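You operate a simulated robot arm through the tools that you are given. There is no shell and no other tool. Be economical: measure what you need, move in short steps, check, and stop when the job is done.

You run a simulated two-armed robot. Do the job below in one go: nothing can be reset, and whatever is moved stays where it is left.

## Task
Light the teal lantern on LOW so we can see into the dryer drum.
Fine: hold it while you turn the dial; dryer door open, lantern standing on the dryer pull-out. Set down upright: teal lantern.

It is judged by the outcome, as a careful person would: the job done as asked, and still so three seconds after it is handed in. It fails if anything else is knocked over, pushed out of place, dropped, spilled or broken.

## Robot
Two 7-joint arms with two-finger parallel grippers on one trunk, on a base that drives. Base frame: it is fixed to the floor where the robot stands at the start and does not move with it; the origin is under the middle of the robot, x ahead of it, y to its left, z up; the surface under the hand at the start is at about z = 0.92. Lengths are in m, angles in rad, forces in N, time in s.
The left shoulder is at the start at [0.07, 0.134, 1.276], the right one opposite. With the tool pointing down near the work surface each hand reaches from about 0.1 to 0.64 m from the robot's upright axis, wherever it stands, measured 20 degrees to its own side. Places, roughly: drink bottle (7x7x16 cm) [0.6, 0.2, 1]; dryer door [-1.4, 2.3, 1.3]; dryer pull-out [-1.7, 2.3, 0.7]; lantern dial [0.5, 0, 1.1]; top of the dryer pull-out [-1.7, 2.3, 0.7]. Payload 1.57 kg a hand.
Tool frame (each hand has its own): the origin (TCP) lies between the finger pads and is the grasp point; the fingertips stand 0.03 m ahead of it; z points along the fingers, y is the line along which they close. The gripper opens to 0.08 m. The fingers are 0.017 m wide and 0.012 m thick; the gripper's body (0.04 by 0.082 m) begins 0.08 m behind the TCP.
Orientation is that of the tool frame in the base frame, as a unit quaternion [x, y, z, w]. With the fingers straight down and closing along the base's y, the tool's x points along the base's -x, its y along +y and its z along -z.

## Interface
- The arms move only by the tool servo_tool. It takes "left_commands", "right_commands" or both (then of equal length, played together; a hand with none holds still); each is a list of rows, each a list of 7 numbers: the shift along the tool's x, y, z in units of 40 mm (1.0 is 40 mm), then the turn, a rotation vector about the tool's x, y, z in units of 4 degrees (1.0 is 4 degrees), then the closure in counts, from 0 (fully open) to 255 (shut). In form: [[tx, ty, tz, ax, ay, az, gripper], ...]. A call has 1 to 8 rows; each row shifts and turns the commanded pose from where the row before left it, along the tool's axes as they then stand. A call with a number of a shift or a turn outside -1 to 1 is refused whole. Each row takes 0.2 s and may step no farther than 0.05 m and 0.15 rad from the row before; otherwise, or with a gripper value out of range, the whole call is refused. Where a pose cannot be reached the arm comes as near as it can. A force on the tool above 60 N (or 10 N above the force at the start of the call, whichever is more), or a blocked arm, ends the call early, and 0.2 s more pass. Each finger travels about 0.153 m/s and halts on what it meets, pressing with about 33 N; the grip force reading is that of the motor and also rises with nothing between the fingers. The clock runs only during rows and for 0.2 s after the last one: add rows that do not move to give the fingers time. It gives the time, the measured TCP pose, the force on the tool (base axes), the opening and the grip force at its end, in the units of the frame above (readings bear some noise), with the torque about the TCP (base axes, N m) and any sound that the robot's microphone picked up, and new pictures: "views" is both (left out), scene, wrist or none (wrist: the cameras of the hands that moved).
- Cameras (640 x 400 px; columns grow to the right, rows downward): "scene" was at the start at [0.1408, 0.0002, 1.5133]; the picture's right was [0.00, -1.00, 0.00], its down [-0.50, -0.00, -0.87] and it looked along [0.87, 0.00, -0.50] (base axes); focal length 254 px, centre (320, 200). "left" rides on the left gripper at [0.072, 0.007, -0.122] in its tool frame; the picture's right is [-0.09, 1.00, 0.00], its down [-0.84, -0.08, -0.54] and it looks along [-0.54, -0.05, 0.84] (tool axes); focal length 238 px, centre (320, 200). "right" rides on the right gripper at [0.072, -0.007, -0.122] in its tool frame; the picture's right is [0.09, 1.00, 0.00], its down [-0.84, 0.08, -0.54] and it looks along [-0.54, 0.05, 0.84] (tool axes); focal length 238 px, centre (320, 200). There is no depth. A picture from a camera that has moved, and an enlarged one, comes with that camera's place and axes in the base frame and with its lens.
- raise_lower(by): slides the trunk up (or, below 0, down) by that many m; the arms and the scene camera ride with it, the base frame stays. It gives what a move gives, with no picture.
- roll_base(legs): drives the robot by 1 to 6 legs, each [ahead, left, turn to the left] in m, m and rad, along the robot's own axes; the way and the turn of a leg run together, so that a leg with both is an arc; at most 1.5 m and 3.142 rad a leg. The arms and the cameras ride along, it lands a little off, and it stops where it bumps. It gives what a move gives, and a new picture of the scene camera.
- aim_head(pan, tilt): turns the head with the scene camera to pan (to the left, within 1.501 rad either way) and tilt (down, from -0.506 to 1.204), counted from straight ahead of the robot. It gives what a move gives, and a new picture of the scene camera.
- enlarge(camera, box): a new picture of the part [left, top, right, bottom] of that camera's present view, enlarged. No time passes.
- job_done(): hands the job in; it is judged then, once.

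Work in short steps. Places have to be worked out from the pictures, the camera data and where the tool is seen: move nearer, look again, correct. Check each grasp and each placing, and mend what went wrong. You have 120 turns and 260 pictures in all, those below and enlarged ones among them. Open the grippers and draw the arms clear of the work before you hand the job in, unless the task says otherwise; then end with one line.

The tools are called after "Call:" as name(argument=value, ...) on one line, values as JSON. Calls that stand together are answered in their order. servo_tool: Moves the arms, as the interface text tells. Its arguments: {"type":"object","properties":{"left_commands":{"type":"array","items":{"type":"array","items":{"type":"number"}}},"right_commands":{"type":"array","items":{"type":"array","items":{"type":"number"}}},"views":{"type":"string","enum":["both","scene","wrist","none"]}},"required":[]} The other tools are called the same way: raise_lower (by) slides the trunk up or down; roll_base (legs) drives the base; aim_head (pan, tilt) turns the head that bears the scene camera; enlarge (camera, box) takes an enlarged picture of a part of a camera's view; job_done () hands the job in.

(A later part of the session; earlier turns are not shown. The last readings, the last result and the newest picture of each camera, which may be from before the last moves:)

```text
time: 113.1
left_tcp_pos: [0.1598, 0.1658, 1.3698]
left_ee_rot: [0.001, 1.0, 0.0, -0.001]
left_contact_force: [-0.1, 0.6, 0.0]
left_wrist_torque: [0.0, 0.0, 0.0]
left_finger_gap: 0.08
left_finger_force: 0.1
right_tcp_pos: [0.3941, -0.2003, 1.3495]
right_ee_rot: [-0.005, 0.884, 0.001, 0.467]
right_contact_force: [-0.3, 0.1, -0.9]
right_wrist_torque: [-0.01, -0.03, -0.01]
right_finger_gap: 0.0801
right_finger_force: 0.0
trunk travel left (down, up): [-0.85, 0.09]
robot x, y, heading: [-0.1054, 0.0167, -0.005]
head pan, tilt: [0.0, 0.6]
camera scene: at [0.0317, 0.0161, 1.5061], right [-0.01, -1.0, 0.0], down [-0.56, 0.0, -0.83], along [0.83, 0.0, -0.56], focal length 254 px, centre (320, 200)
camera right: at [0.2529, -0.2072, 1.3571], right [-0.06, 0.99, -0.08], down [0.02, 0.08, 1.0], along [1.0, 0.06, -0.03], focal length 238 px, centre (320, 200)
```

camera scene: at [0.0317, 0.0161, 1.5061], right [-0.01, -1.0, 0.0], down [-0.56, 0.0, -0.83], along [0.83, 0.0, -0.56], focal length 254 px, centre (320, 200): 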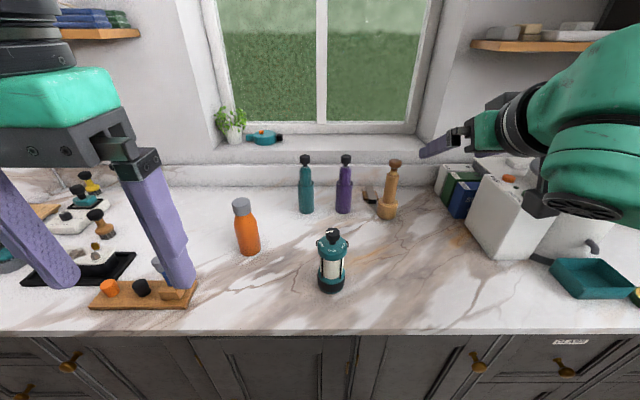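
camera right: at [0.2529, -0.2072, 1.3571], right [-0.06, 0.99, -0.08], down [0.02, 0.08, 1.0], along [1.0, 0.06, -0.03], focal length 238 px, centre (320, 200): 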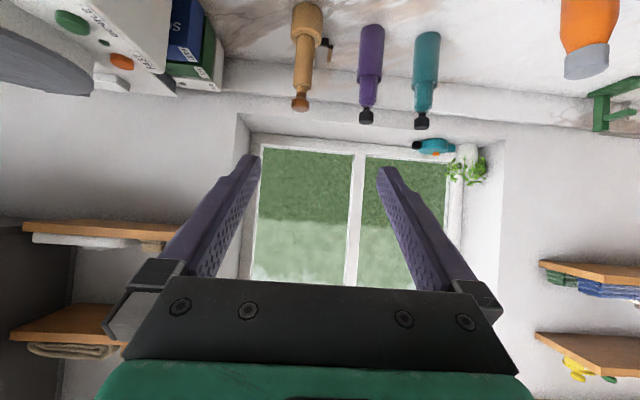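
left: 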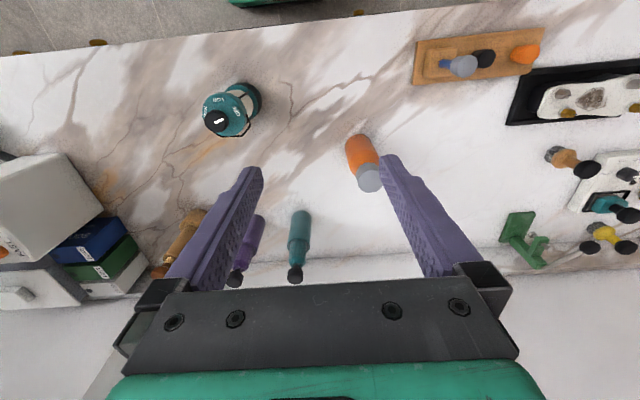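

Right hand is pitched ~34° below horizontal. Lantern axis ≈(0.482,-0.016). Yaw the hand ~24° left first.

Call:
servo_tool(right_commands=[[0, 0, 0, -0.83, 0, -0.56, 0], [0, 0, 0, -0.83, 0, -0.56, 0], [0, 0, 0, -0.83, 0, -0.56, 0], [0, 0, 0, -0.83, 0, -0.56, 0], [0, 0, 0, -0.83, 0, -0.56, 0], [0, 0, 0, -0.83, 0, -0.56, 0]], views="none")

Call:
servo_tool(right_commands=[[0.62, 0.41, 0.6, 0, 0, 0, 0], [0.62, 0.41, 0.6, 0, 0, 0, 0], [0.62, 0.41, 0.6, 0, 0, 0, 0], [0.62, 0.41, 0.6, 0, 0, 0, 0], [0.62, 0.41, 0.6, 0, 0, 0, 0], [0.62, 0.41, 0.6, 0, 0, 0, 0]], views="both")

```text
time: 114.5
left_tcp_pos: [0.1614, 0.1649, 1.3676]
left_ee_rot: [0.001, 1.0, 0.001, -0.002]
left_contact_force: [-0.1, -0.3, -0.3]
left_wrist_torque: [0.01, 0.02, 0.0]
left_finger_gap: 0.08
left_finger_force: 0.1
right_tcp_pos: [0.395, -0.2, 1.3485]
right_ee_rot: [-0.19, 0.864, 0.1, 0.456]
right_contact_force: [-0.4, 0.0, -0.7]
right_wrist_torque: [0.0, -0.02, 0.01]
right_finger_gap: 0.08
right_finger_force: 0.1
trunk travel left (down, up): [-0.85, 0.09]
robot x, y, heading: [-0.1034, 0.0207, -0.005]
head pan, tilt: [0.0, 0.6]
```

```text
time: 115.9
left_tcp_pos: [0.1626, 0.1657, 1.3692]
left_ee_rot: [0.0, 1.0, 0.001, -0.002]
left_contact_force: [0.6, 0.0, 0.1]
left_wrist_torque: [-0.03, 0.02, 0.0]
left_finger_gap: 0.0802
left_finger_force: 0.1
right_tcp_pos: [0.3855, -0.0949, 1.1442]
right_ee_rot: [-0.188, 0.865, 0.099, 0.454]
right_contact_force: [0.9, -0.5, -0.1]
right_wrist_torque: [-0.03, 0.0, 0.03]
right_finger_gap: 0.0798
right_finger_force: 0.1
trunk travel left (down, up): [-0.85, 0.09]
robot x, y, heading: [-0.1042, 0.0135, -0.009]
head pan, tilt: [0.0, 0.6]
camera scene: at [0.0344, 0.0163, 1.5059], right [-0.01, -1.0, 0.0], down [-0.57, 0.0, -0.82], along [0.82, 0.0, -0.57], focal length 254 px, centre (320, 200)
camera right: at [0.2603, -0.1587, 1.1521], right [-0.46, 0.88, -0.07], down [-0.01, 0.08, 1.0], along [0.89, 0.46, -0.03], focal length 238 px, centre (320, 200)
```

scene: 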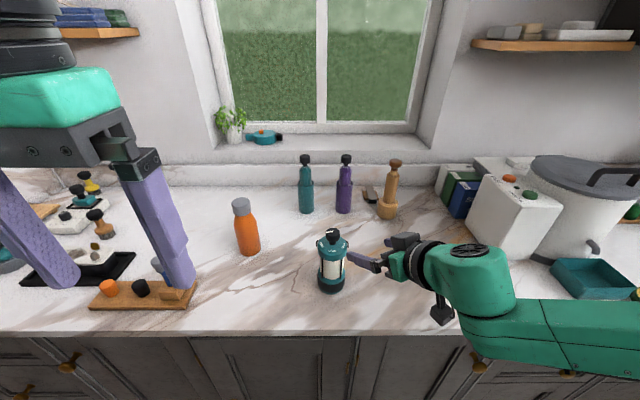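
right: 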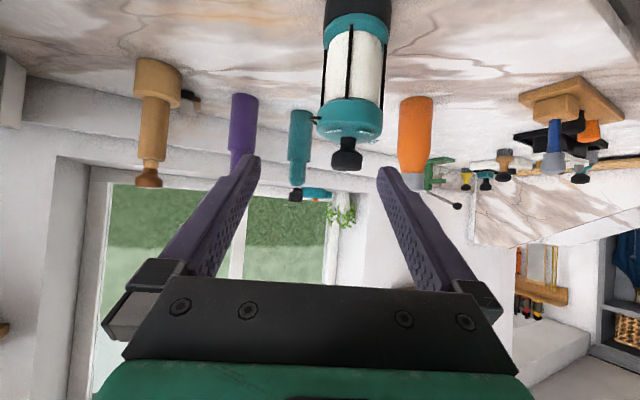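

Clear view: glass section z≈0.975–1.044, axis offset 33 mm to tool +y. Align laterally and vertically first, still ~14 cm short along the tool axis.

Call:
servo_tool(right_commands=[[0.54, 0.41, 0.5, 0, 0, 0, 0], [0.54, 0.41, 0.5, 0, 0, 0, 0], [0, 0, 0.5, 0, 0, 0, 0], [0, 0, 0.5, 0, 0, 0, 0]], views="both")

```text
time: 116.9
left_tcp_pos: [0.1619, 0.1669, 1.3687]
left_ee_rot: [0.0, 1.0, 0.001, -0.003]
left_contact_force: [1.2, 0.6, 0.1]
left_wrist_torque: [0.01, 0.01, 0.01]
left_finger_gap: 0.0799
left_finger_force: 0.0
right_tcp_pos: [0.411, -0.0485, 1.0639]
right_ee_rot: [-0.19, 0.864, 0.1, 0.455]
right_contact_force: [-0.1, -0.1, 0.3]
right_wrist_torque: [-0.01, -0.01, 0.0]
right_finger_gap: 0.08
right_finger_force: 0.1
trunk travel left (down, up): [-0.85, 0.09]
robot x, y, heading: [-0.1062, 0.0143, -0.007]
head pan, tilt: [0.0, 0.6]
camera scene: at [0.034, 0.0166, 1.5059], right [-0.01, -1.0, 0.0], down [-0.57, 0.0, -0.82], along [0.82, 0.0, -0.57], focal length 254 px, centre (320, 200)
camera right: at [0.2854, -0.1121, 1.0714], right [-0.46, 0.88, -0.08], down [-0.01, 0.08, 1.0], along [0.89, 0.46, -0.03], focal length 238 px, centre (320, 200)
```

scene: 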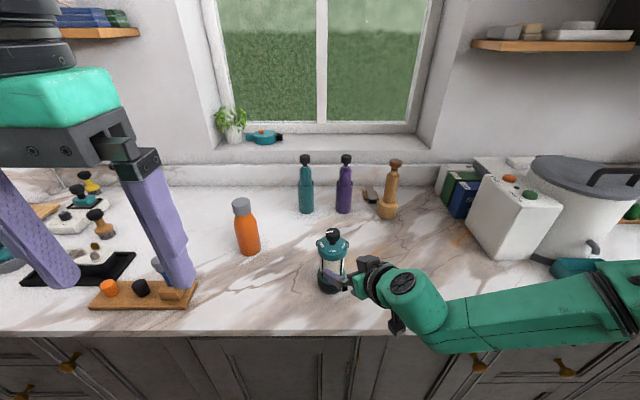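
right: 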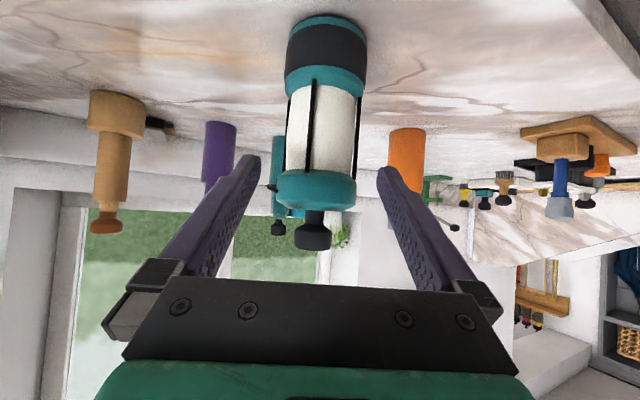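

Lantern is centred between the fingers. Advance 96 mm along the tool axis.

Call:
servo_tool(right_commands=[[0, 0, 0.6, 0, 0, 0, 0], [0, 0, 0.6, 0, 0, 0, 0], [0, 0, 0.6, 0, 0, 0, 0], [0, 0, 0.6, 0, 0, 0, 0]], views="both")

```text
time: 117.9
left_tcp_pos: [0.1602, 0.1663, 1.3689]
left_ee_rot: [0.001, 1.0, 0.001, -0.002]
left_contact_force: [0.7, 0.7, -0.6]
left_wrist_torque: [0.04, 0.01, 0.0]
left_finger_gap: 0.08
left_finger_force: 0.1
right_tcp_pos: [0.4587, -0.0482, 1.0439]
right_ee_rot: [-0.19, 0.864, 0.1, 0.455]
right_contact_force: [-1.6, 1.9, 2.5]
right_wrist_torque: [0.15, -0.02, 0.11]
right_finger_gap: 0.0799
right_finger_force: 0.1
right hand out of reach, approached as far as the arm can: row 2, 3, 4
trunk travel left (down, up): [-0.85, 0.09]
robot x, y, heading: [-0.1054, 0.0152, -0.004]
head pan, tilt: [0.0, 0.6]
camera scene: at [0.032, 0.0162, 1.5061], right [-0.01, -1.0, 0.0], down [-0.56, 0.0, -0.83], along [0.83, 0.0, -0.56], focal length 254 px, centre (320, 200)
camera right: at [0.3336, -0.1124, 1.051], right [-0.46, 0.88, -0.08], down [-0.01, 0.08, 1.0], along [0.89, 0.46, -0.03], focal length 238 px, centre (320, 200)
```

scene: 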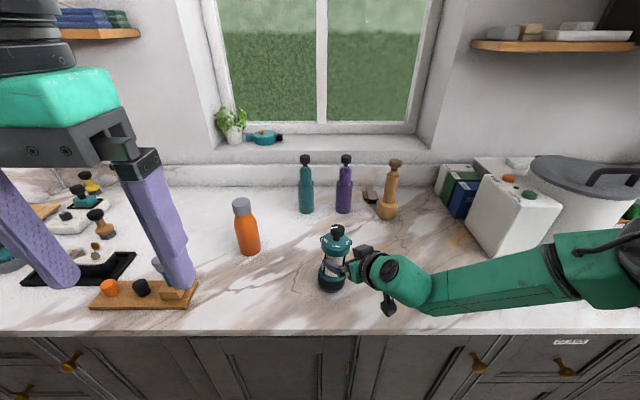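
right: 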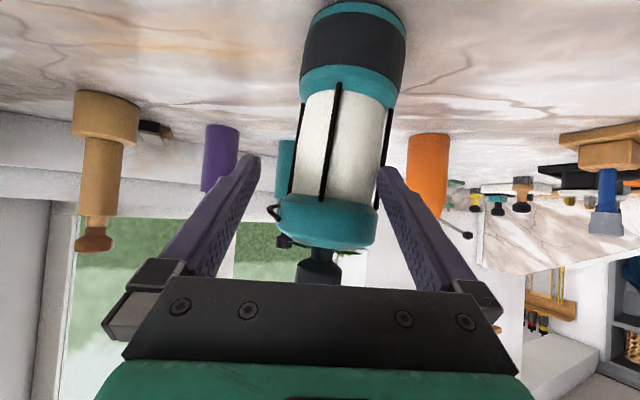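

The arm couldn't follow sideways (reach limit) and a finger may be touching the collar. Retract the same distance and check the lantern.

Call:
servo_tool(right_commands=[[0, 0, -0.6, 0, 0, 0, 0], [0, 0, -0.6, 0, 0, 0, 0], [0, 0, -0.6, 0, 0, 0, 0], [0, 0, -0.6, 0, 0, 0, 0]], views="wrist")

Call:
enlarge(camera="scene", box=[280, 210, 400, 310])

```text
time: 118.9
left_tcp_pos: [0.1589, 0.1649, 1.369]
left_ee_rot: [0.0, 1.0, 0.001, -0.002]
left_contact_force: [-0.1, -0.2, -0.6]
left_wrist_torque: [-0.02, -0.02, 0.01]
left_finger_gap: 0.0799
left_finger_force: 0.1
right_tcp_pos: [0.3878, -0.0819, 1.0978]
right_ee_rot: [-0.189, 0.864, 0.099, 0.455]
right_contact_force: [0.4, -0.1, 0.7]
right_wrist_torque: [-0.02, 0.01, -0.02]
right_finger_gap: 0.0801
right_finger_force: 0.2
trunk travel left (down, up): [-0.85, 0.09]
robot x, y, heading: [-0.1082, 0.0183, -0.005]
head pan, tilt: [0.0, 0.6]
camera right: at [0.2607, -0.1457, 1.1056], right [-0.46, 0.88, -0.08], down [-0.01, 0.08, 1.0], along [0.89, 0.46, -0.03], focal length 238 px, centre (320, 200)
```

right: 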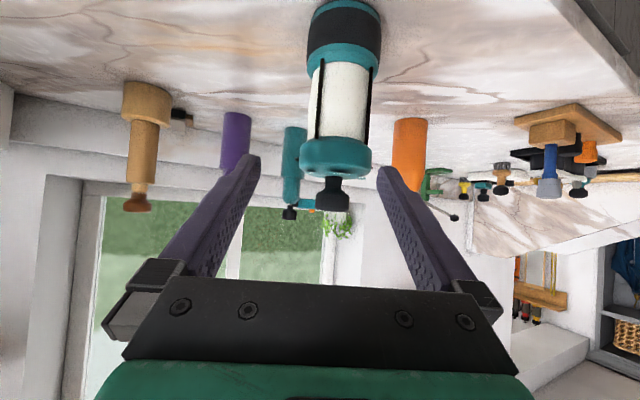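

```text
4.00 times, centred on (340, 260) of scene
camera zoom: at [0.0317, 0.015, 1.5061], right [-0.01, -1.0, 0.0], down [-0.56, 0.0, -0.83], along [0.83, 0.0, -0.56], focal length 1016 px, centre (240, -40)
```

zoom: 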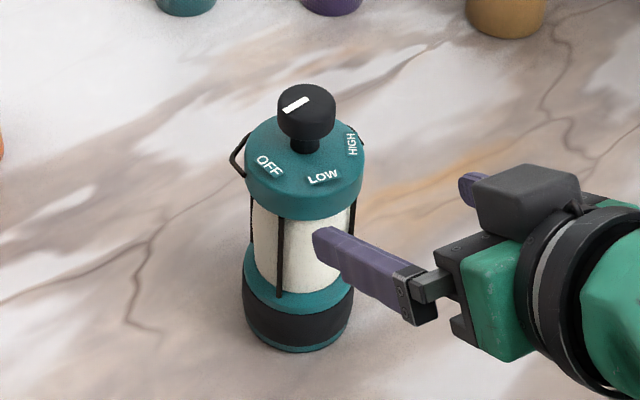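

Lantern is upright, only swivelled ~15°. I'll retract the hand a bit more, shift the base left so the lantern lies in front of the right shoulder, then re-align.

Call:
servo_tool(right_commands=[[0, -0.7, -0.5, 0, 0, 0, 0], [0, -0.7, -0.5, 0, 0, 0, 0], [0, -0.7, 0, 0, 0, 0, 0], [0, -0.7, 0, 0, 0, 0, 0]], views="none")

Call:
roll_base(legs=[[0, 0.13, 0]])

Call:
servo_tool(right_commands=[[0, 0, 0, 0, 0, 0, 0]], views="wrist")

```text
time: 119.9
left_tcp_pos: [0.1629, 0.1654, 1.37]
left_ee_rot: [0.0, 1.0, 0.001, -0.003]
left_contact_force: [0.8, 0.2, -0.5]
left_wrist_torque: [0.01, 0.02, -0.03]
left_finger_gap: 0.0801
left_finger_force: 0.0
right_tcp_pos: [0.4048, -0.1974, 1.1205]
right_ee_rot: [-0.189, 0.864, 0.1, 0.455]
right_contact_force: [0.1, -0.3, -0.6]
right_wrist_torque: [-0.01, 0.01, 0.04]
right_finger_gap: 0.08
right_finger_force: 0.1
trunk travel left (down, up): [-0.85, 0.09]
robot x, y, heading: [-0.1033, 0.0135, -0.002]
head pan, tilt: [0.0, 0.6]
```

```text
time: 121.2
left_tcp_pos: [0.1617, 0.2914, 1.3696]
left_ee_rot: [0.001, 1.0, 0.002, -0.002]
left_contact_force: [-0.3, -0.2, -0.4]
left_wrist_torque: [0.01, -0.02, -0.04]
left_finger_gap: 0.08
left_finger_force: 0.0
right_tcp_pos: [0.4051, -0.0707, 1.1207]
right_ee_rot: [-0.188, 0.864, 0.1, 0.456]
right_contact_force: [-0.2, -0.1, -0.4]
right_wrist_torque: [0.0, 0.01, 0.0]
right_finger_gap: 0.0795
right_finger_force: 0.0
trunk travel left (down, up): [-0.85, 0.09]
robot x, y, heading: [-0.1034, 0.1437, -0.004]
head pan, tilt: [0.0, 0.6]
camera scene: at [0.0337, 0.1415, 1.506], right [-0.01, -1.0, 0.0], down [-0.57, 0.01, -0.82], along [0.82, 0.0, -0.57], focal length 254 px, centre (320, 200)
```

scene: 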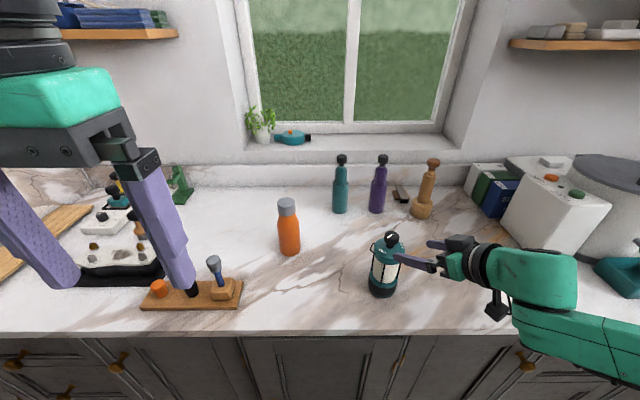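

```text
time: 121.6
left_tcp_pos: [0.1628, 0.2955, 1.3698]
left_ee_rot: [0.001, 1.0, 0.001, -0.002]
left_contact_force: [0.2, -0.8, -0.2]
left_wrist_torque: [0.03, 0.01, -0.02]
left_finger_gap: 0.0801
left_finger_force: 0.1
right_tcp_pos: [0.4055, -0.0679, 1.1205]
right_ee_rot: [-0.188, 0.865, 0.099, 0.455]
right_contact_force: [-0.6, 0.2, -1.4]
right_wrist_torque: [0.03, -0.04, -0.02]
right_finger_gap: 0.0797
right_finger_force: 0.1
trunk travel left (down, up): [-0.85, 0.09]
robot x, y, heading: [-0.1026, 0.1465, -0.005]
head pan, tilt: [0.0, 0.6]
camera right: at [0.2788, -0.1318, 1.1288], right [-0.46, 0.88, -0.08], down [-0.01, 0.08, 1.0], along [0.89, 0.46, -0.03], focal length 238 px, centre (320, 200)
```

right: 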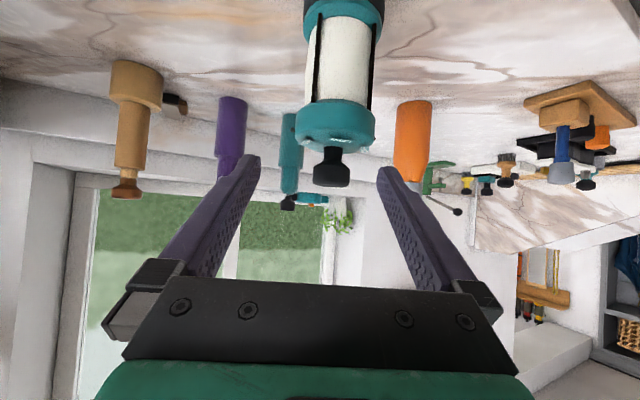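

Zoom the scene camera to pin the lantern position accurately.

Call:
enlarge(camera="scene", box=[340, 220, 436, 310])

```text
4.44 times, centred on (388, 265) of scene
camera zoom: at [0.0336, 0.1451, 1.506], right [-0.01, -1.0, 0.0], down [-0.56, 0.0, -0.83], along [0.82, 0.0, -0.56], focal length 1129 px, centre (18, -89)
```

zoom: 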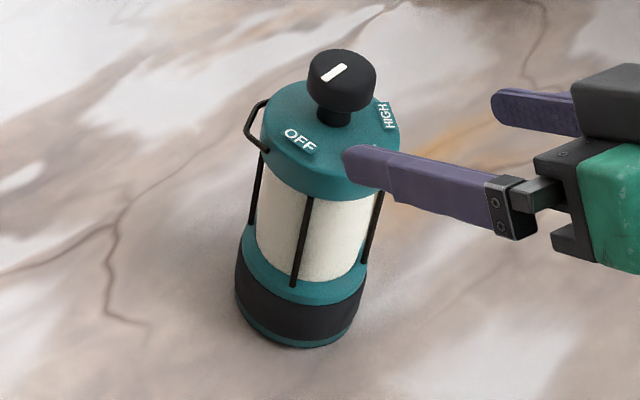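

Refined axis ≈(0.469,-0.026). Align again, then approach halfway.

Call:
servo_tool(right_commands=[[0.6, 0.16, 0, 0, 0, 0, 0], [0.6, 0.16, 0, 0, 0, 0, 0], [0, 0, 0.6, 0, 0, 0, 0], [0, 0, 0.6, 0, 0, 0, 0]], views="wrist")

Call:
enlarge(camera="scene", box=[340, 220, 436, 310])

```text
time: 122.6
left_tcp_pos: [0.1646, 0.2942, 1.3675]
left_ee_rot: [0.002, 1.0, 0.0, -0.003]
left_contact_force: [0.1, -0.7, -0.8]
left_wrist_torque: [-0.01, 0.0, -0.03]
left_finger_gap: 0.0799
left_finger_force: 0.0
right_tcp_pos: [0.4126, -0.0505, 1.0536]
right_ee_rot: [-0.189, 0.865, 0.099, 0.454]
right_contact_force: [0.4, 0.2, 0.0]
right_wrist_torque: [0.0, 0.02, 0.0]
right_finger_gap: 0.0797
right_finger_force: 0.0
trunk travel left (down, up): [-0.85, 0.09]
robot x, y, heading: [-0.1051, 0.1458, -0.004]
head pan, tilt: [0.0, 0.6]
camera right: at [0.2861, -0.1145, 1.0618], right [-0.46, 0.88, -0.08], down [-0.01, 0.08, 1.0], along [0.89, 0.46, -0.03], focal length 238 px, centre (320, 200)
```

right: 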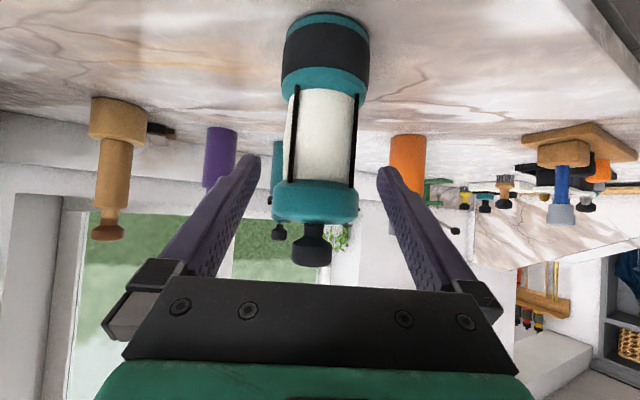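

```text
4.44 times, centred on (388, 265) of scene
camera zoom: at [0.0355, 0.1461, 1.5058], right [-0.01, -1.0, 0.0], down [-0.57, 0.0, -0.82], along [0.82, -0.01, -0.57], focal length 1129 px, centre (18, -89)
```

zoom: 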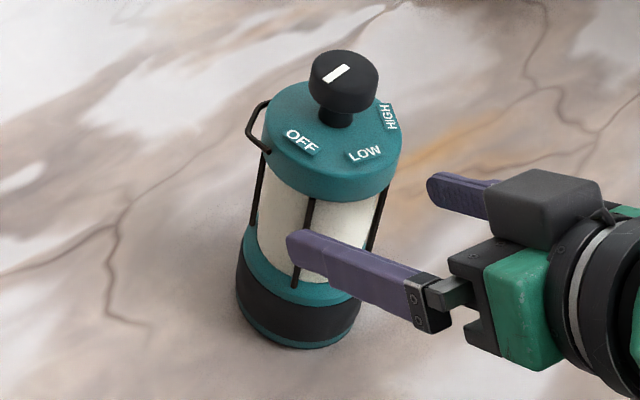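

Well centred. Advance the remaining ~77 mm in small rows.

Call:
servo_tool(right_commands=[[0, 0, 0.48, 0, 0, 0, 0], [0, 0, 0.48, 0, 0, 0, 0], [0, 0, 0.48, 0, 0, 0, 0], [0, 0, 0.48, 0, 0, 0, 0]], views="wrist")

Call:
enlarge(camera="scene", box=[340, 220, 436, 310])

```text
time: 123.6
left_tcp_pos: [0.1638, 0.2947, 1.3687]
left_ee_rot: [0.002, 1.0, 0.001, -0.003]
left_contact_force: [0.7, -1.0, 0.1]
left_wrist_torque: [-0.02, 0.03, -0.01]
left_finger_gap: 0.0802
left_finger_force: 0.1
right_tcp_pos: [0.4698, -0.0243, 1.0102]
right_ee_rot: [-0.188, 0.865, 0.098, 0.456]
right_contact_force: [0.4, 0.5, -0.5]
right_wrist_torque: [-0.02, -0.02, -0.03]
right_finger_gap: 0.0799
right_finger_force: 0.0
trunk travel left (down, up): [-0.85, 0.09]
robot x, y, heading: [-0.107, 0.1439, -0.006]
head pan, tilt: [0.0, 0.6]
camera right: at [0.343, -0.0881, 1.0183], right [-0.46, 0.88, -0.08], down [-0.01, 0.08, 1.0], along [0.89, 0.46, -0.03], focal length 238 px, centre (320, 200)
```

right: 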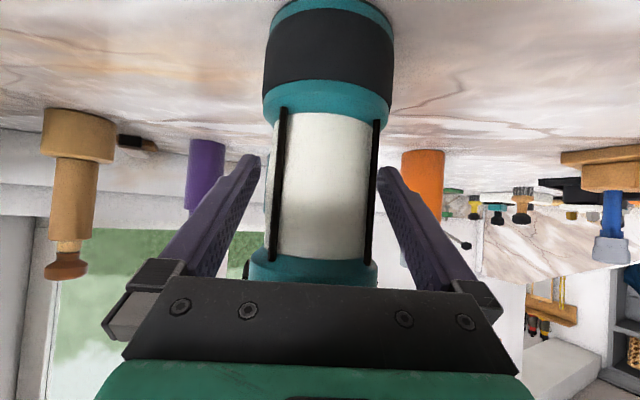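

```text
4.44 times, centred on (388, 265) of scene
camera zoom: at [0.0346, 0.1457, 1.5059], right [-0.01, -1.0, 0.0], down [-0.57, 0.0, -0.82], along [0.82, 0.0, -0.57], focal length 1129 px, centre (18, -89)
```

zoom: 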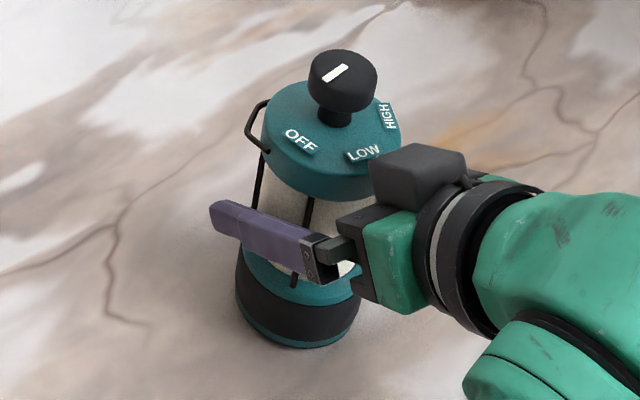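

Fingers straddle the glass with no contact. Close.

Call:
servo_tool(right_commands=[[0, 0, 0, 0, 0, 0, 60], [0, 0, 0, 0, 0, 0, 150], [0, 0, 0, 0, 0, 0, 255], [0, 0, 0, 0, 0, 0, 255]], views="both")

Call:
enlarge(camera="scene", box=[340, 220, 436, 310])

```text
time: 124.6
left_tcp_pos: [0.1624, 0.2941, 1.3686]
left_ee_rot: [0.002, 1.0, 0.002, -0.002]
left_contact_force: [0.4, 1.3, -0.7]
left_wrist_torque: [0.01, -0.03, -0.04]
left_finger_gap: 0.08
left_finger_force: 0.0
right_tcp_pos: [0.4676, -0.0241, 1.0109]
right_ee_rot: [-0.189, 0.865, 0.099, 0.455]
right_contact_force: [-0.3, -0.3, -0.6]
right_wrist_torque: [0.04, -0.02, 0.05]
right_finger_gap: 0.0589
right_finger_force: 32.7
trunk travel left (down, up): [-0.85, 0.09]
robot x, y, heading: [-0.104, 0.1494, -0.003]
head pan, tilt: [0.0, 0.6]
camera scene: at [0.0336, 0.1452, 1.506], right [-0.01, -1.0, 0.0], down [-0.56, 0.0, -0.83], along [0.83, 0.0, -0.56], focal length 254 px, centre (320, 200)
camera right: at [0.3421, -0.0885, 1.0185], right [-0.46, 0.88, -0.08], down [-0.01, 0.08, 1.0], along [0.89, 0.46, -0.03], focal length 238 px, centre (320, 200)
```

scene: 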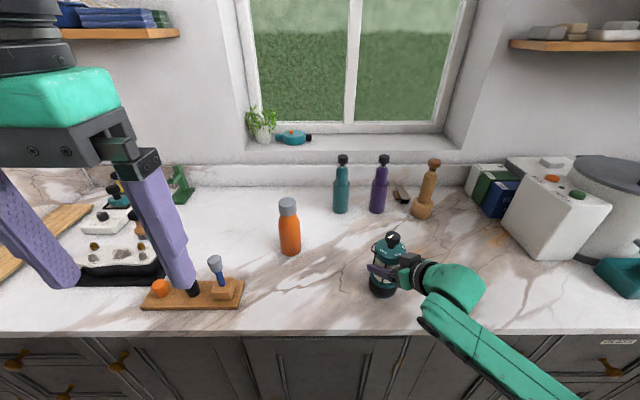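
right: 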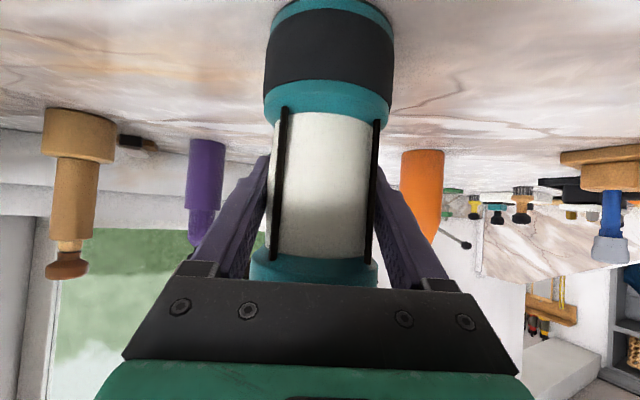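

```text
4.44 times, centred on (388, 265) of scene
camera zoom: at [0.0336, 0.1452, 1.506], right [-0.01, -1.0, 0.0], down [-0.56, 0.0, -0.83], along [0.83, 0.0, -0.56], focal length 1129 px, centre (18, -89)
```

zoom: 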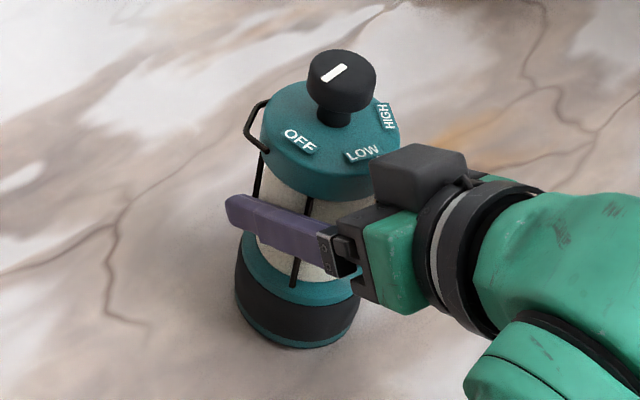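

Lantern firmly held (59 mm). Now bring the left hand over the dial, staying high.

Call:
servo_tool(left_commands=[[-0.85, -0.85, 0, 0, 0, 0, 0], [-0.85, -0.85, 0, 0, 0, 0, 0], [-0.85, -0.85, 0, 0, 0, 0, 0], [-0.85, -0.85, 0, 0, 0, 0, 0], [-0.85, -0.85, 0, 0, 0, 0, 0], [-0.85, -0.85, 0, 0, 0, 0, 0], [-0.85, -0.85, 0, 0, 0, 0, 0], [-0.85, -0.85, 0, 0, 0, 0, 0]], views="both")

```text
time: 126.4
left_tcp_pos: [0.3642, 0.0789, 1.3314]
left_ee_rot: [-0.012, 1.0, -0.014, -0.002]
left_contact_force: [0.0, -0.1, -0.3]
left_wrist_torque: [0.0, 0.0, 0.0]
left_finger_gap: 0.0801
left_finger_force: 0.0
left hand out of reach, approached as far as the arm can: row 6, 7, 8
right_tcp_pos: [0.4676, -0.025, 1.0104]
right_ee_rot: [-0.187, 0.864, 0.099, 0.457]
right_contact_force: [0.8, 2.2, 0.1]
right_wrist_torque: [-0.12, 0.1, -0.09]
right_finger_gap: 0.0589
right_finger_force: 32.8
trunk travel left (down, up): [-0.85, 0.09]
robot x, y, heading: [-0.1039, 0.1493, -0.006]
head pan, tilt: [0.0, 0.6]
camera scene: at [0.0338, 0.1448, 1.506], right [-0.01, -1.0, 0.0], down [-0.57, 0.0, -0.82], along [0.82, 0.0, -0.57], focal length 254 px, centre (320, 200)
camera left: at [0.2927, 0.0869, 1.4536], right [0.07, 1.0, -0.03], down [0.84, -0.04, 0.54], along [0.54, -0.06, -0.84], focal length 238 px, centre (320, 200)
```

scene: 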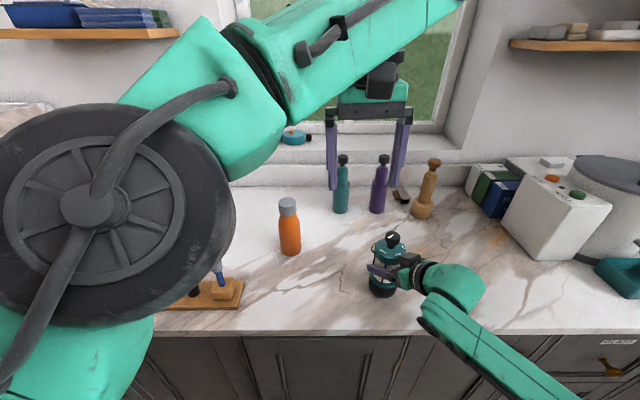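
left: 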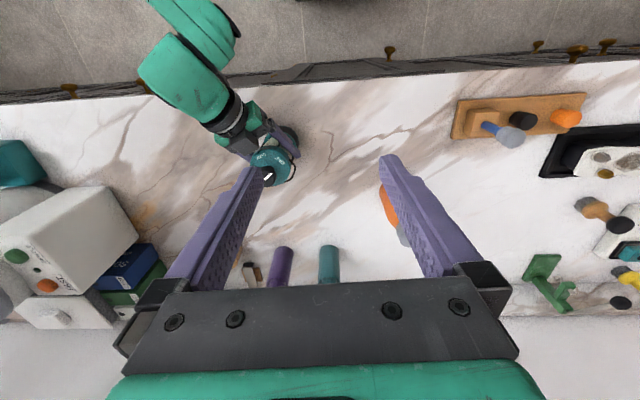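

Reach is limited high up; descend first (tips stay above the dial), then move sideways.

Call:
servo_tool(left_commands=[[0, 0, 0.8, 0, 0, 0, 0], [0, 0, 0.8, 0, 0, 0, 0], [0, 0, 0.8, 0, 0, 0, 0], [0, 0, 0.7, 0, 0, 0, 0], [-0.7, -0.7, 0, 0, 0, 0, 0], [-0.7, -0.7, 0, 0, 0, 0, 0]], views="both")

```text
time: 127.8
left_tcp_pos: [0.3911, 0.0314, 1.1989]
left_ee_rot: [0.002, 1.0, 0.002, -0.001]
left_contact_force: [-0.6, 0.1, 0.1]
left_wrist_torque: [-0.02, -0.03, 0.01]
left_finger_gap: 0.0802
left_finger_force: 0.1
left hand out of reach, approached as far as the arm can: row 6
right_tcp_pos: [0.4682, -0.0246, 1.0109]
right_ee_rot: [-0.188, 0.865, 0.098, 0.455]
right_contact_force: [0.7, -1.7, 0.4]
right_wrist_torque: [0.02, -0.02, 0.0]
right_finger_gap: 0.0588
right_finger_force: 33.2
trunk travel left (down, up): [-0.85, 0.09]
robot x, y, heading: [-0.1045, 0.1464, -0.006]
head pan, tilt: [0.0, 0.6]
camera scene: at [0.0332, 0.1445, 1.506], right [-0.01, -1.0, 0.0], down [-0.56, 0.0, -0.83], along [0.83, 0.0, -0.56], focal length 254 px, centre (320, 200)
camera left: at [0.3183, 0.0371, 1.3216], right [0.1, 1.0, 0.0], down [0.84, -0.08, 0.54], along [0.54, -0.05, -0.84], focal length 238 px, centre (320, 200)
```

scene: 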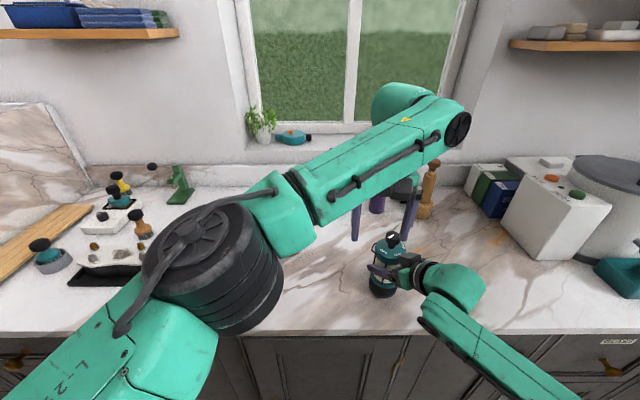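
left: 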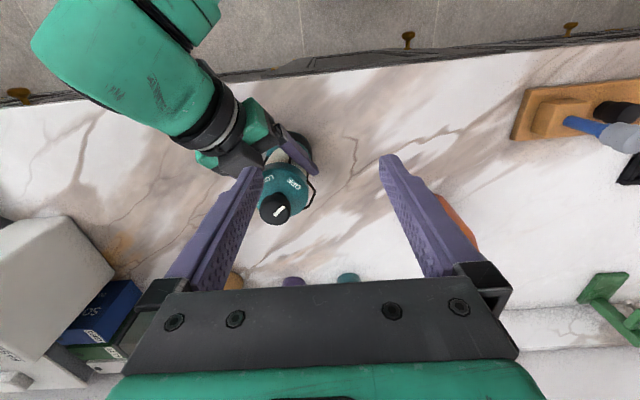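

Left arm is ~10 cm short. I lift the lantern slightly (1.5 cm) and bring it toward the left hand.

Call:
servo_tool(right_commands=[[-0.31, 0, -0.21, 0, 0, 0, 255], [0, 0, 0, 0, 0, 0, 255], [0.25, 0.66, -0.36, 0, 0, 0, 255], [0.25, 0.66, -0.36, 0, 0, 0, 255], [0.25, 0.66, -0.36, 0, 0, 0, 255], [0, 0, 0, 0, 0, 0, 255]], views="both")

Call:
servo_tool(left_commands=[[0, 0, 0, 0, 0, 0, 0]], views="wrist")

```text
time: 129.2
left_tcp_pos: [0.3923, 0.032, 1.1975]
left_ee_rot: [0.002, 1.0, 0.002, -0.003]
left_contact_force: [1.5, 0.6, 0.6]
left_wrist_torque: [-0.02, 0.02, -0.01]
left_finger_gap: 0.08
left_finger_force: 0.1
right_tcp_pos: [0.3874, 0.0255, 1.0251]
right_ee_rot: [-0.188, 0.864, 0.099, 0.456]
right_contact_force: [0.7, -0.8, -0.1]
right_wrist_torque: [0.01, 0.0, 0.0]
right_finger_gap: 0.0587
right_finger_force: 32.9
trunk travel left (down, up): [-0.85, 0.09]
robot x, y, heading: [-0.1025, 0.1463, -0.003]
head pan, tilt: [0.0, 0.6]
camera scene: at [0.0348, 0.1452, 1.5059], right [-0.01, -1.0, 0.0], down [-0.57, 0.0, -0.82], along [0.82, 0.0, -0.57], focal length 254 px, centre (320, 200)
camera right: at [0.2622, -0.0386, 1.0335], right [-0.46, 0.88, -0.08], down [-0.01, 0.08, 1.0], along [0.89, 0.46, -0.03], focal length 238 px, centre (320, 200)
```

scene: 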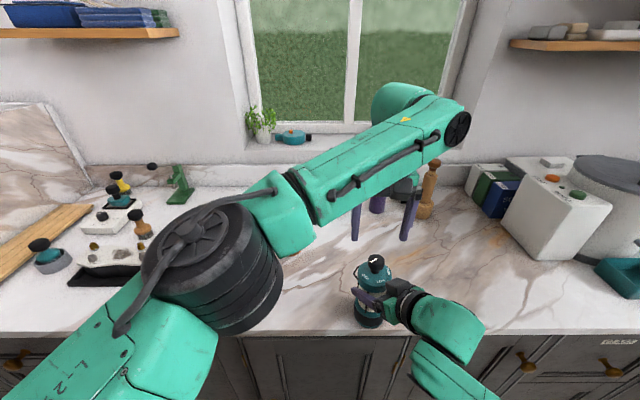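
right: 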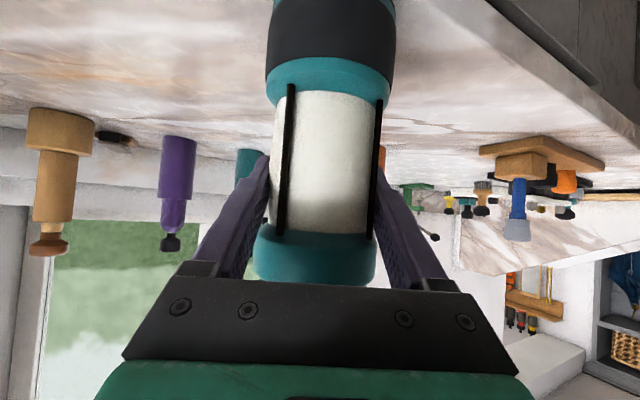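

```text
time: 129.6
left_tcp_pos: [0.3918, 0.0317, 1.1978]
left_ee_rot: [0.002, 1.0, 0.001, -0.003]
left_contact_force: [0.7, 0.0, -0.1]
left_wrist_torque: [-0.01, 0.04, 0.02]
left_finger_gap: 0.0797
left_finger_force: 0.1
right_tcp_pos: [0.3877, 0.0265, 1.0261]
right_ee_rot: [-0.188, 0.865, 0.099, 0.455]
right_contact_force: [-1.0, -0.6, 0.6]
right_wrist_torque: [0.02, 0.01, 0.01]
right_finger_gap: 0.0587
right_finger_force: 33.1
trunk travel left (down, up): [-0.85, 0.09]
robot x, y, heading: [-0.1043, 0.1454, -0.003]
head pan, tilt: [0.0, 0.6]
camera left: at [0.319, 0.038, 1.3216], right [0.1, 1.0, 0.0], down [0.84, -0.08, 0.54], along [0.54, -0.05, -0.84], focal length 238 px, centre (320, 200)
```

left: 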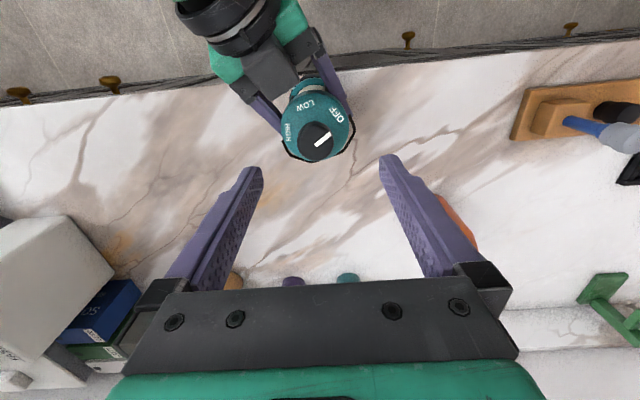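

The lantern is now under the left hand. Zoom on the dial to measure angles.

Call:
enlarge(camera="left", box=[270, 75, 366, 165])

```text
4.44 times, centred on (318, 120) of left
camera zoom: at [0.319, 0.038, 1.3216], right [0.1, 1.0, 0.0], down [0.84, -0.08, 0.54], along [0.54, -0.05, -0.84], focal length 1059 px, centre (329, 556)
```

zoom: 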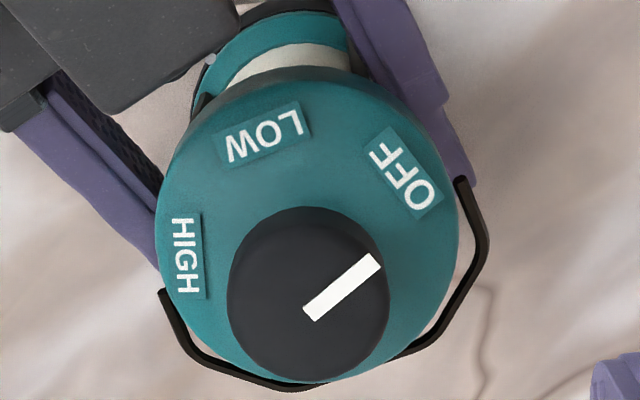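

Computed dial centre (0.388,0.028); mark at 122°, OFF 122°, LOW 198°, HIGH 271° → turn about +75° (counter-clockwise). Centre, pre-rotate the left hand clockwise 36°, and narrow the opening to ~50 mm.

Call:
servo_tool(left_commands=[[0.1, -0.1, 0, 0, 0, 1, 96], [0, 0, 0, 0, 0, 1, 96], [0, 0, 0, 0, 0, 1, 96], [0, 0, 0, 0, 0, 1, 96], [0, 0, 0, 0, 0, 1, 96], [0, 0, 0, 0, 0, 1, 96], [0, 0, 0, 0, 0, 1, 96], [0, 0, 0, 0, 0, 1, 96]], views="wrist")

```text
time: 131.4
left_tcp_pos: [0.3884, 0.0275, 1.199]
left_ee_rot: [0.278, 0.961, 0.001, -0.002]
left_contact_force: [0.3, -0.1, -0.5]
left_wrist_torque: [0.01, 0.0, 0.01]
left_finger_gap: 0.05
left_finger_force: 0.1
right_tcp_pos: [0.3879, 0.0243, 1.0259]
right_ee_rot: [-0.188, 0.865, 0.099, 0.455]
right_contact_force: [-0.1, -0.4, 0.1]
right_wrist_torque: [-0.02, 0.01, 0.02]
right_finger_gap: 0.0587
right_finger_force: 33.2
trunk travel left (down, up): [-0.85, 0.09]
robot x, y, heading: [-0.1069, 0.1472, -0.0]
head pan, tilt: [0.0, 0.6]
camera left: at [0.3314, 0.0708, 1.3217], right [0.61, 0.79, 0.0], down [0.67, -0.51, 0.54], along [0.43, -0.33, -0.84], focal length 238 px, centre (320, 200)
```

left: 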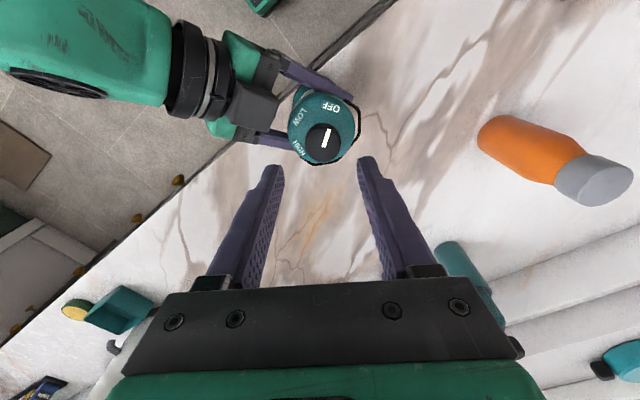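

Centred within ~3 mm. Descend 76 mm to put the pads around the dial.

Call:
servo_tool(left_commands=[[0, 0.04, 0.5, 0, 0, 0, 96], [0, 0, 0.5, 0, 0, 0, 96], [0, 0, 0.5, 0, 0, 0, 96], [0, 0, 0.4, 0, 0, 0, 96]], views="both")

Call:
enlarge(camera="left", box=[240, 60, 400, 200])

```text
time: 132.4
left_tcp_pos: [0.389, 0.0277, 1.1219]
left_ee_rot: [0.277, 0.961, 0.0, -0.003]
left_contact_force: [-0.4, -0.1, -0.3]
left_wrist_torque: [0.05, -0.01, 0.02]
left_finger_gap: 0.0499
left_finger_force: 0.1
right_tcp_pos: [0.3887, 0.0254, 1.0263]
right_ee_rot: [-0.189, 0.864, 0.099, 0.455]
right_contact_force: [-1.0, -0.1, -0.7]
right_wrist_torque: [-0.02, 0.0, -0.03]
right_finger_gap: 0.0586
right_finger_force: 33.1
trunk travel left (down, up): [-0.85, 0.09]
robot x, y, heading: [-0.1047, 0.1417, -0.008]
head pan, tilt: [0.0, 0.6]
camera scene: at [0.0348, 0.1451, 1.5059], right [-0.01, -1.0, 0.0], down [-0.57, 0.0, -0.82], along [0.82, 0.0, -0.57], focal length 254 px, centre (320, 200)
camera left: at [0.3324, 0.0719, 1.2453], right [0.61, 0.79, 0.0], down [0.67, -0.51, 0.54], along [0.43, -0.33, -0.84], focal length 238 px, centre (320, 200)
```

scene: 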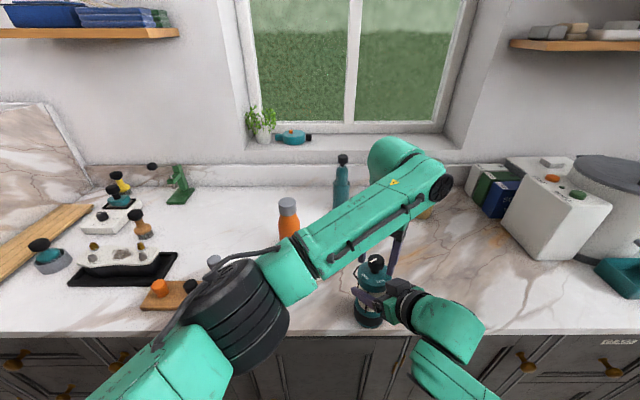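
left: 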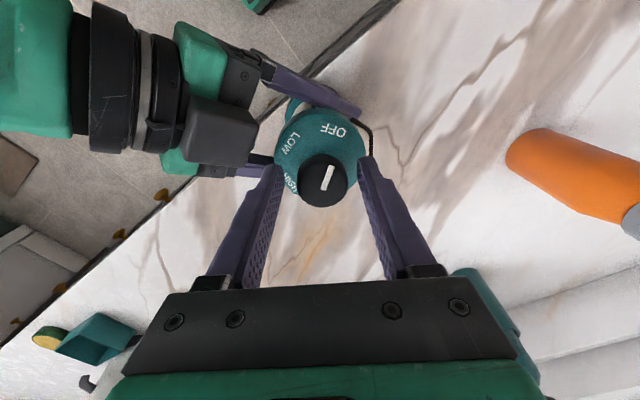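

```text
2.86 times, centred on (320, 130) of left
camera zoom: at [0.3324, 0.0719, 1.2453], right [0.61, 0.79, 0.0], down [0.67, -0.51, 0.54], along [0.43, -0.33, -0.84], focal length 681 px, centre (320, 400)
```

zoom: 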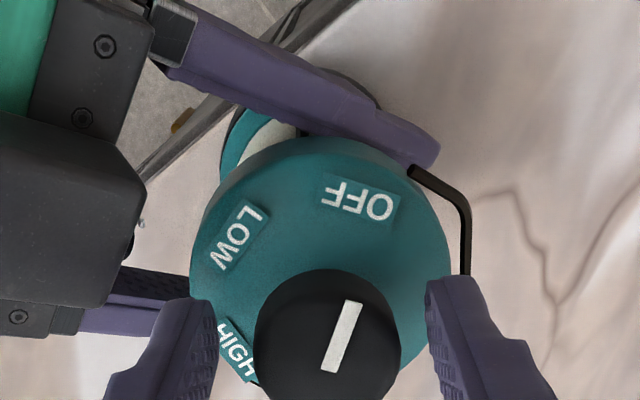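

Pads surround the dial; lower 6 mm more for overlap, shift 3 mm, and close on the dial.

Call:
servo_tool(left_commands=[[-0.08, 0, 0.15, 0, 0, 0, 96], [0, 0, 0, 0, 0, 0, 180], [0, 0, 0, 0, 0, 0, 255], [0, 0, 0, 0, 0, 0, 255]], views="wrist")

Call:
enlarge(camera="left", box=[240, 60, 400, 200])

```text
time: 133.4
left_tcp_pos: [0.391, 0.028, 1.1162]
left_ee_rot: [0.277, 0.961, 0.002, -0.003]
left_contact_force: [4.5, 6.4, 2.1]
left_wrist_torque: [-0.38, 0.1, 0.04]
left_finger_gap: 0.0323
left_finger_force: 33.0
right_tcp_pos: [0.388, 0.0255, 1.0261]
right_ee_rot: [-0.189, 0.865, 0.1, 0.455]
right_contact_force: [-5.7, -6.5, -1.6]
right_wrist_torque: [1.06, -0.56, -0.02]
right_finger_gap: 0.0584
right_finger_force: 33.2
trunk travel left (down, up): [-0.85, 0.09]
robot x, y, heading: [-0.104, 0.1498, -0.005]
head pan, tilt: [0.0, 0.6]
camera left: at [0.3348, 0.0706, 1.2396], right [0.61, 0.79, 0.0], down [0.67, -0.51, 0.54], along [0.43, -0.33, -0.84], focal length 238 px, centre (320, 200)
```

left: 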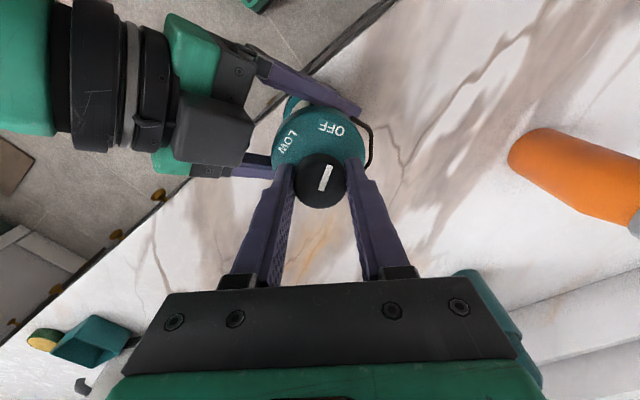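

```text
2.86 times, centred on (320, 130) of left
camera zoom: at [0.3348, 0.0706, 1.2396], right [0.61, 0.79, 0.0], down [0.67, -0.51, 0.54], along [0.43, -0.33, -0.84], focal length 681 px, centre (320, 400)
```

zoom: 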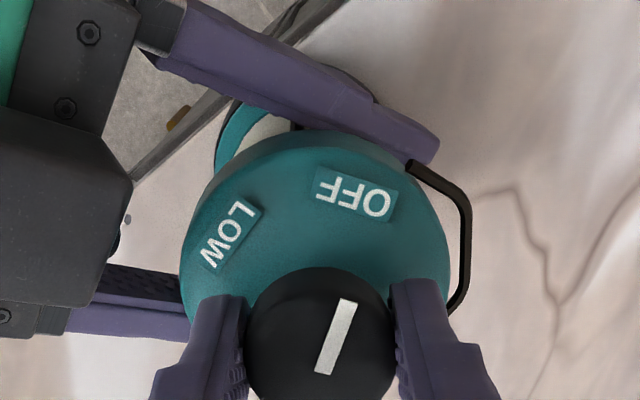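

Dial gripped (32 mm). Turn counter-clockwise, first 32°.

Call:
servo_tool(left_commands=[[0, 0, 0, 0, 0, -1, 255], [0, 0, 0, 0, 0, -1, 255], [0, 0, 0, 0, 0, -1, 255], [0, 0, 0, 0, 0, -1, 255], [0, 0, 0, 0, 0, -1, 255], [0, 0, 0, 0, 0, -1, 255], [0, 0, 0, 0, 0, -1, 255], [0, 0, 0, 0, 0, -1, 255]], views="wrist")

```text
time: 135.2
left_tcp_pos: [0.391, 0.0264, 1.1179]
left_ee_rot: [0.001, 1.0, 0.001, -0.002]
left_contact_force: [-0.5, 8.1, 1.7]
left_wrist_torque: [0.0, 0.19, -0.04]
left_finger_gap: 0.0323
left_finger_force: 32.7
right_tcp_pos: [0.3883, 0.0249, 1.0254]
right_ee_rot: [-0.188, 0.865, 0.099, 0.455]
right_contact_force: [0.3, -8.3, -2.1]
right_wrist_torque: [0.68, -0.15, 0.01]
right_finger_gap: 0.0587
right_finger_force: 33.3
trunk travel left (down, up): [-0.85, 0.09]
robot x, y, heading: [-0.1048, 0.1468, -0.001]
head pan, tilt: [0.0, 0.6]
camera left: at [0.3199, 0.0333, 1.2397], right [0.09, 1.0, 0.0], down [0.84, -0.08, 0.54], along [0.54, -0.05, -0.84], focal length 238 px, centre (320, 200)
```

left: 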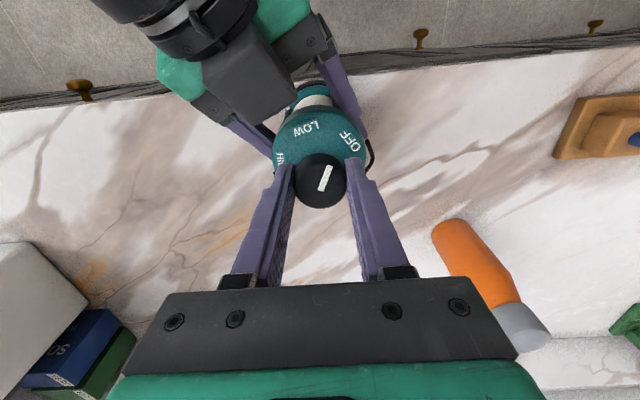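

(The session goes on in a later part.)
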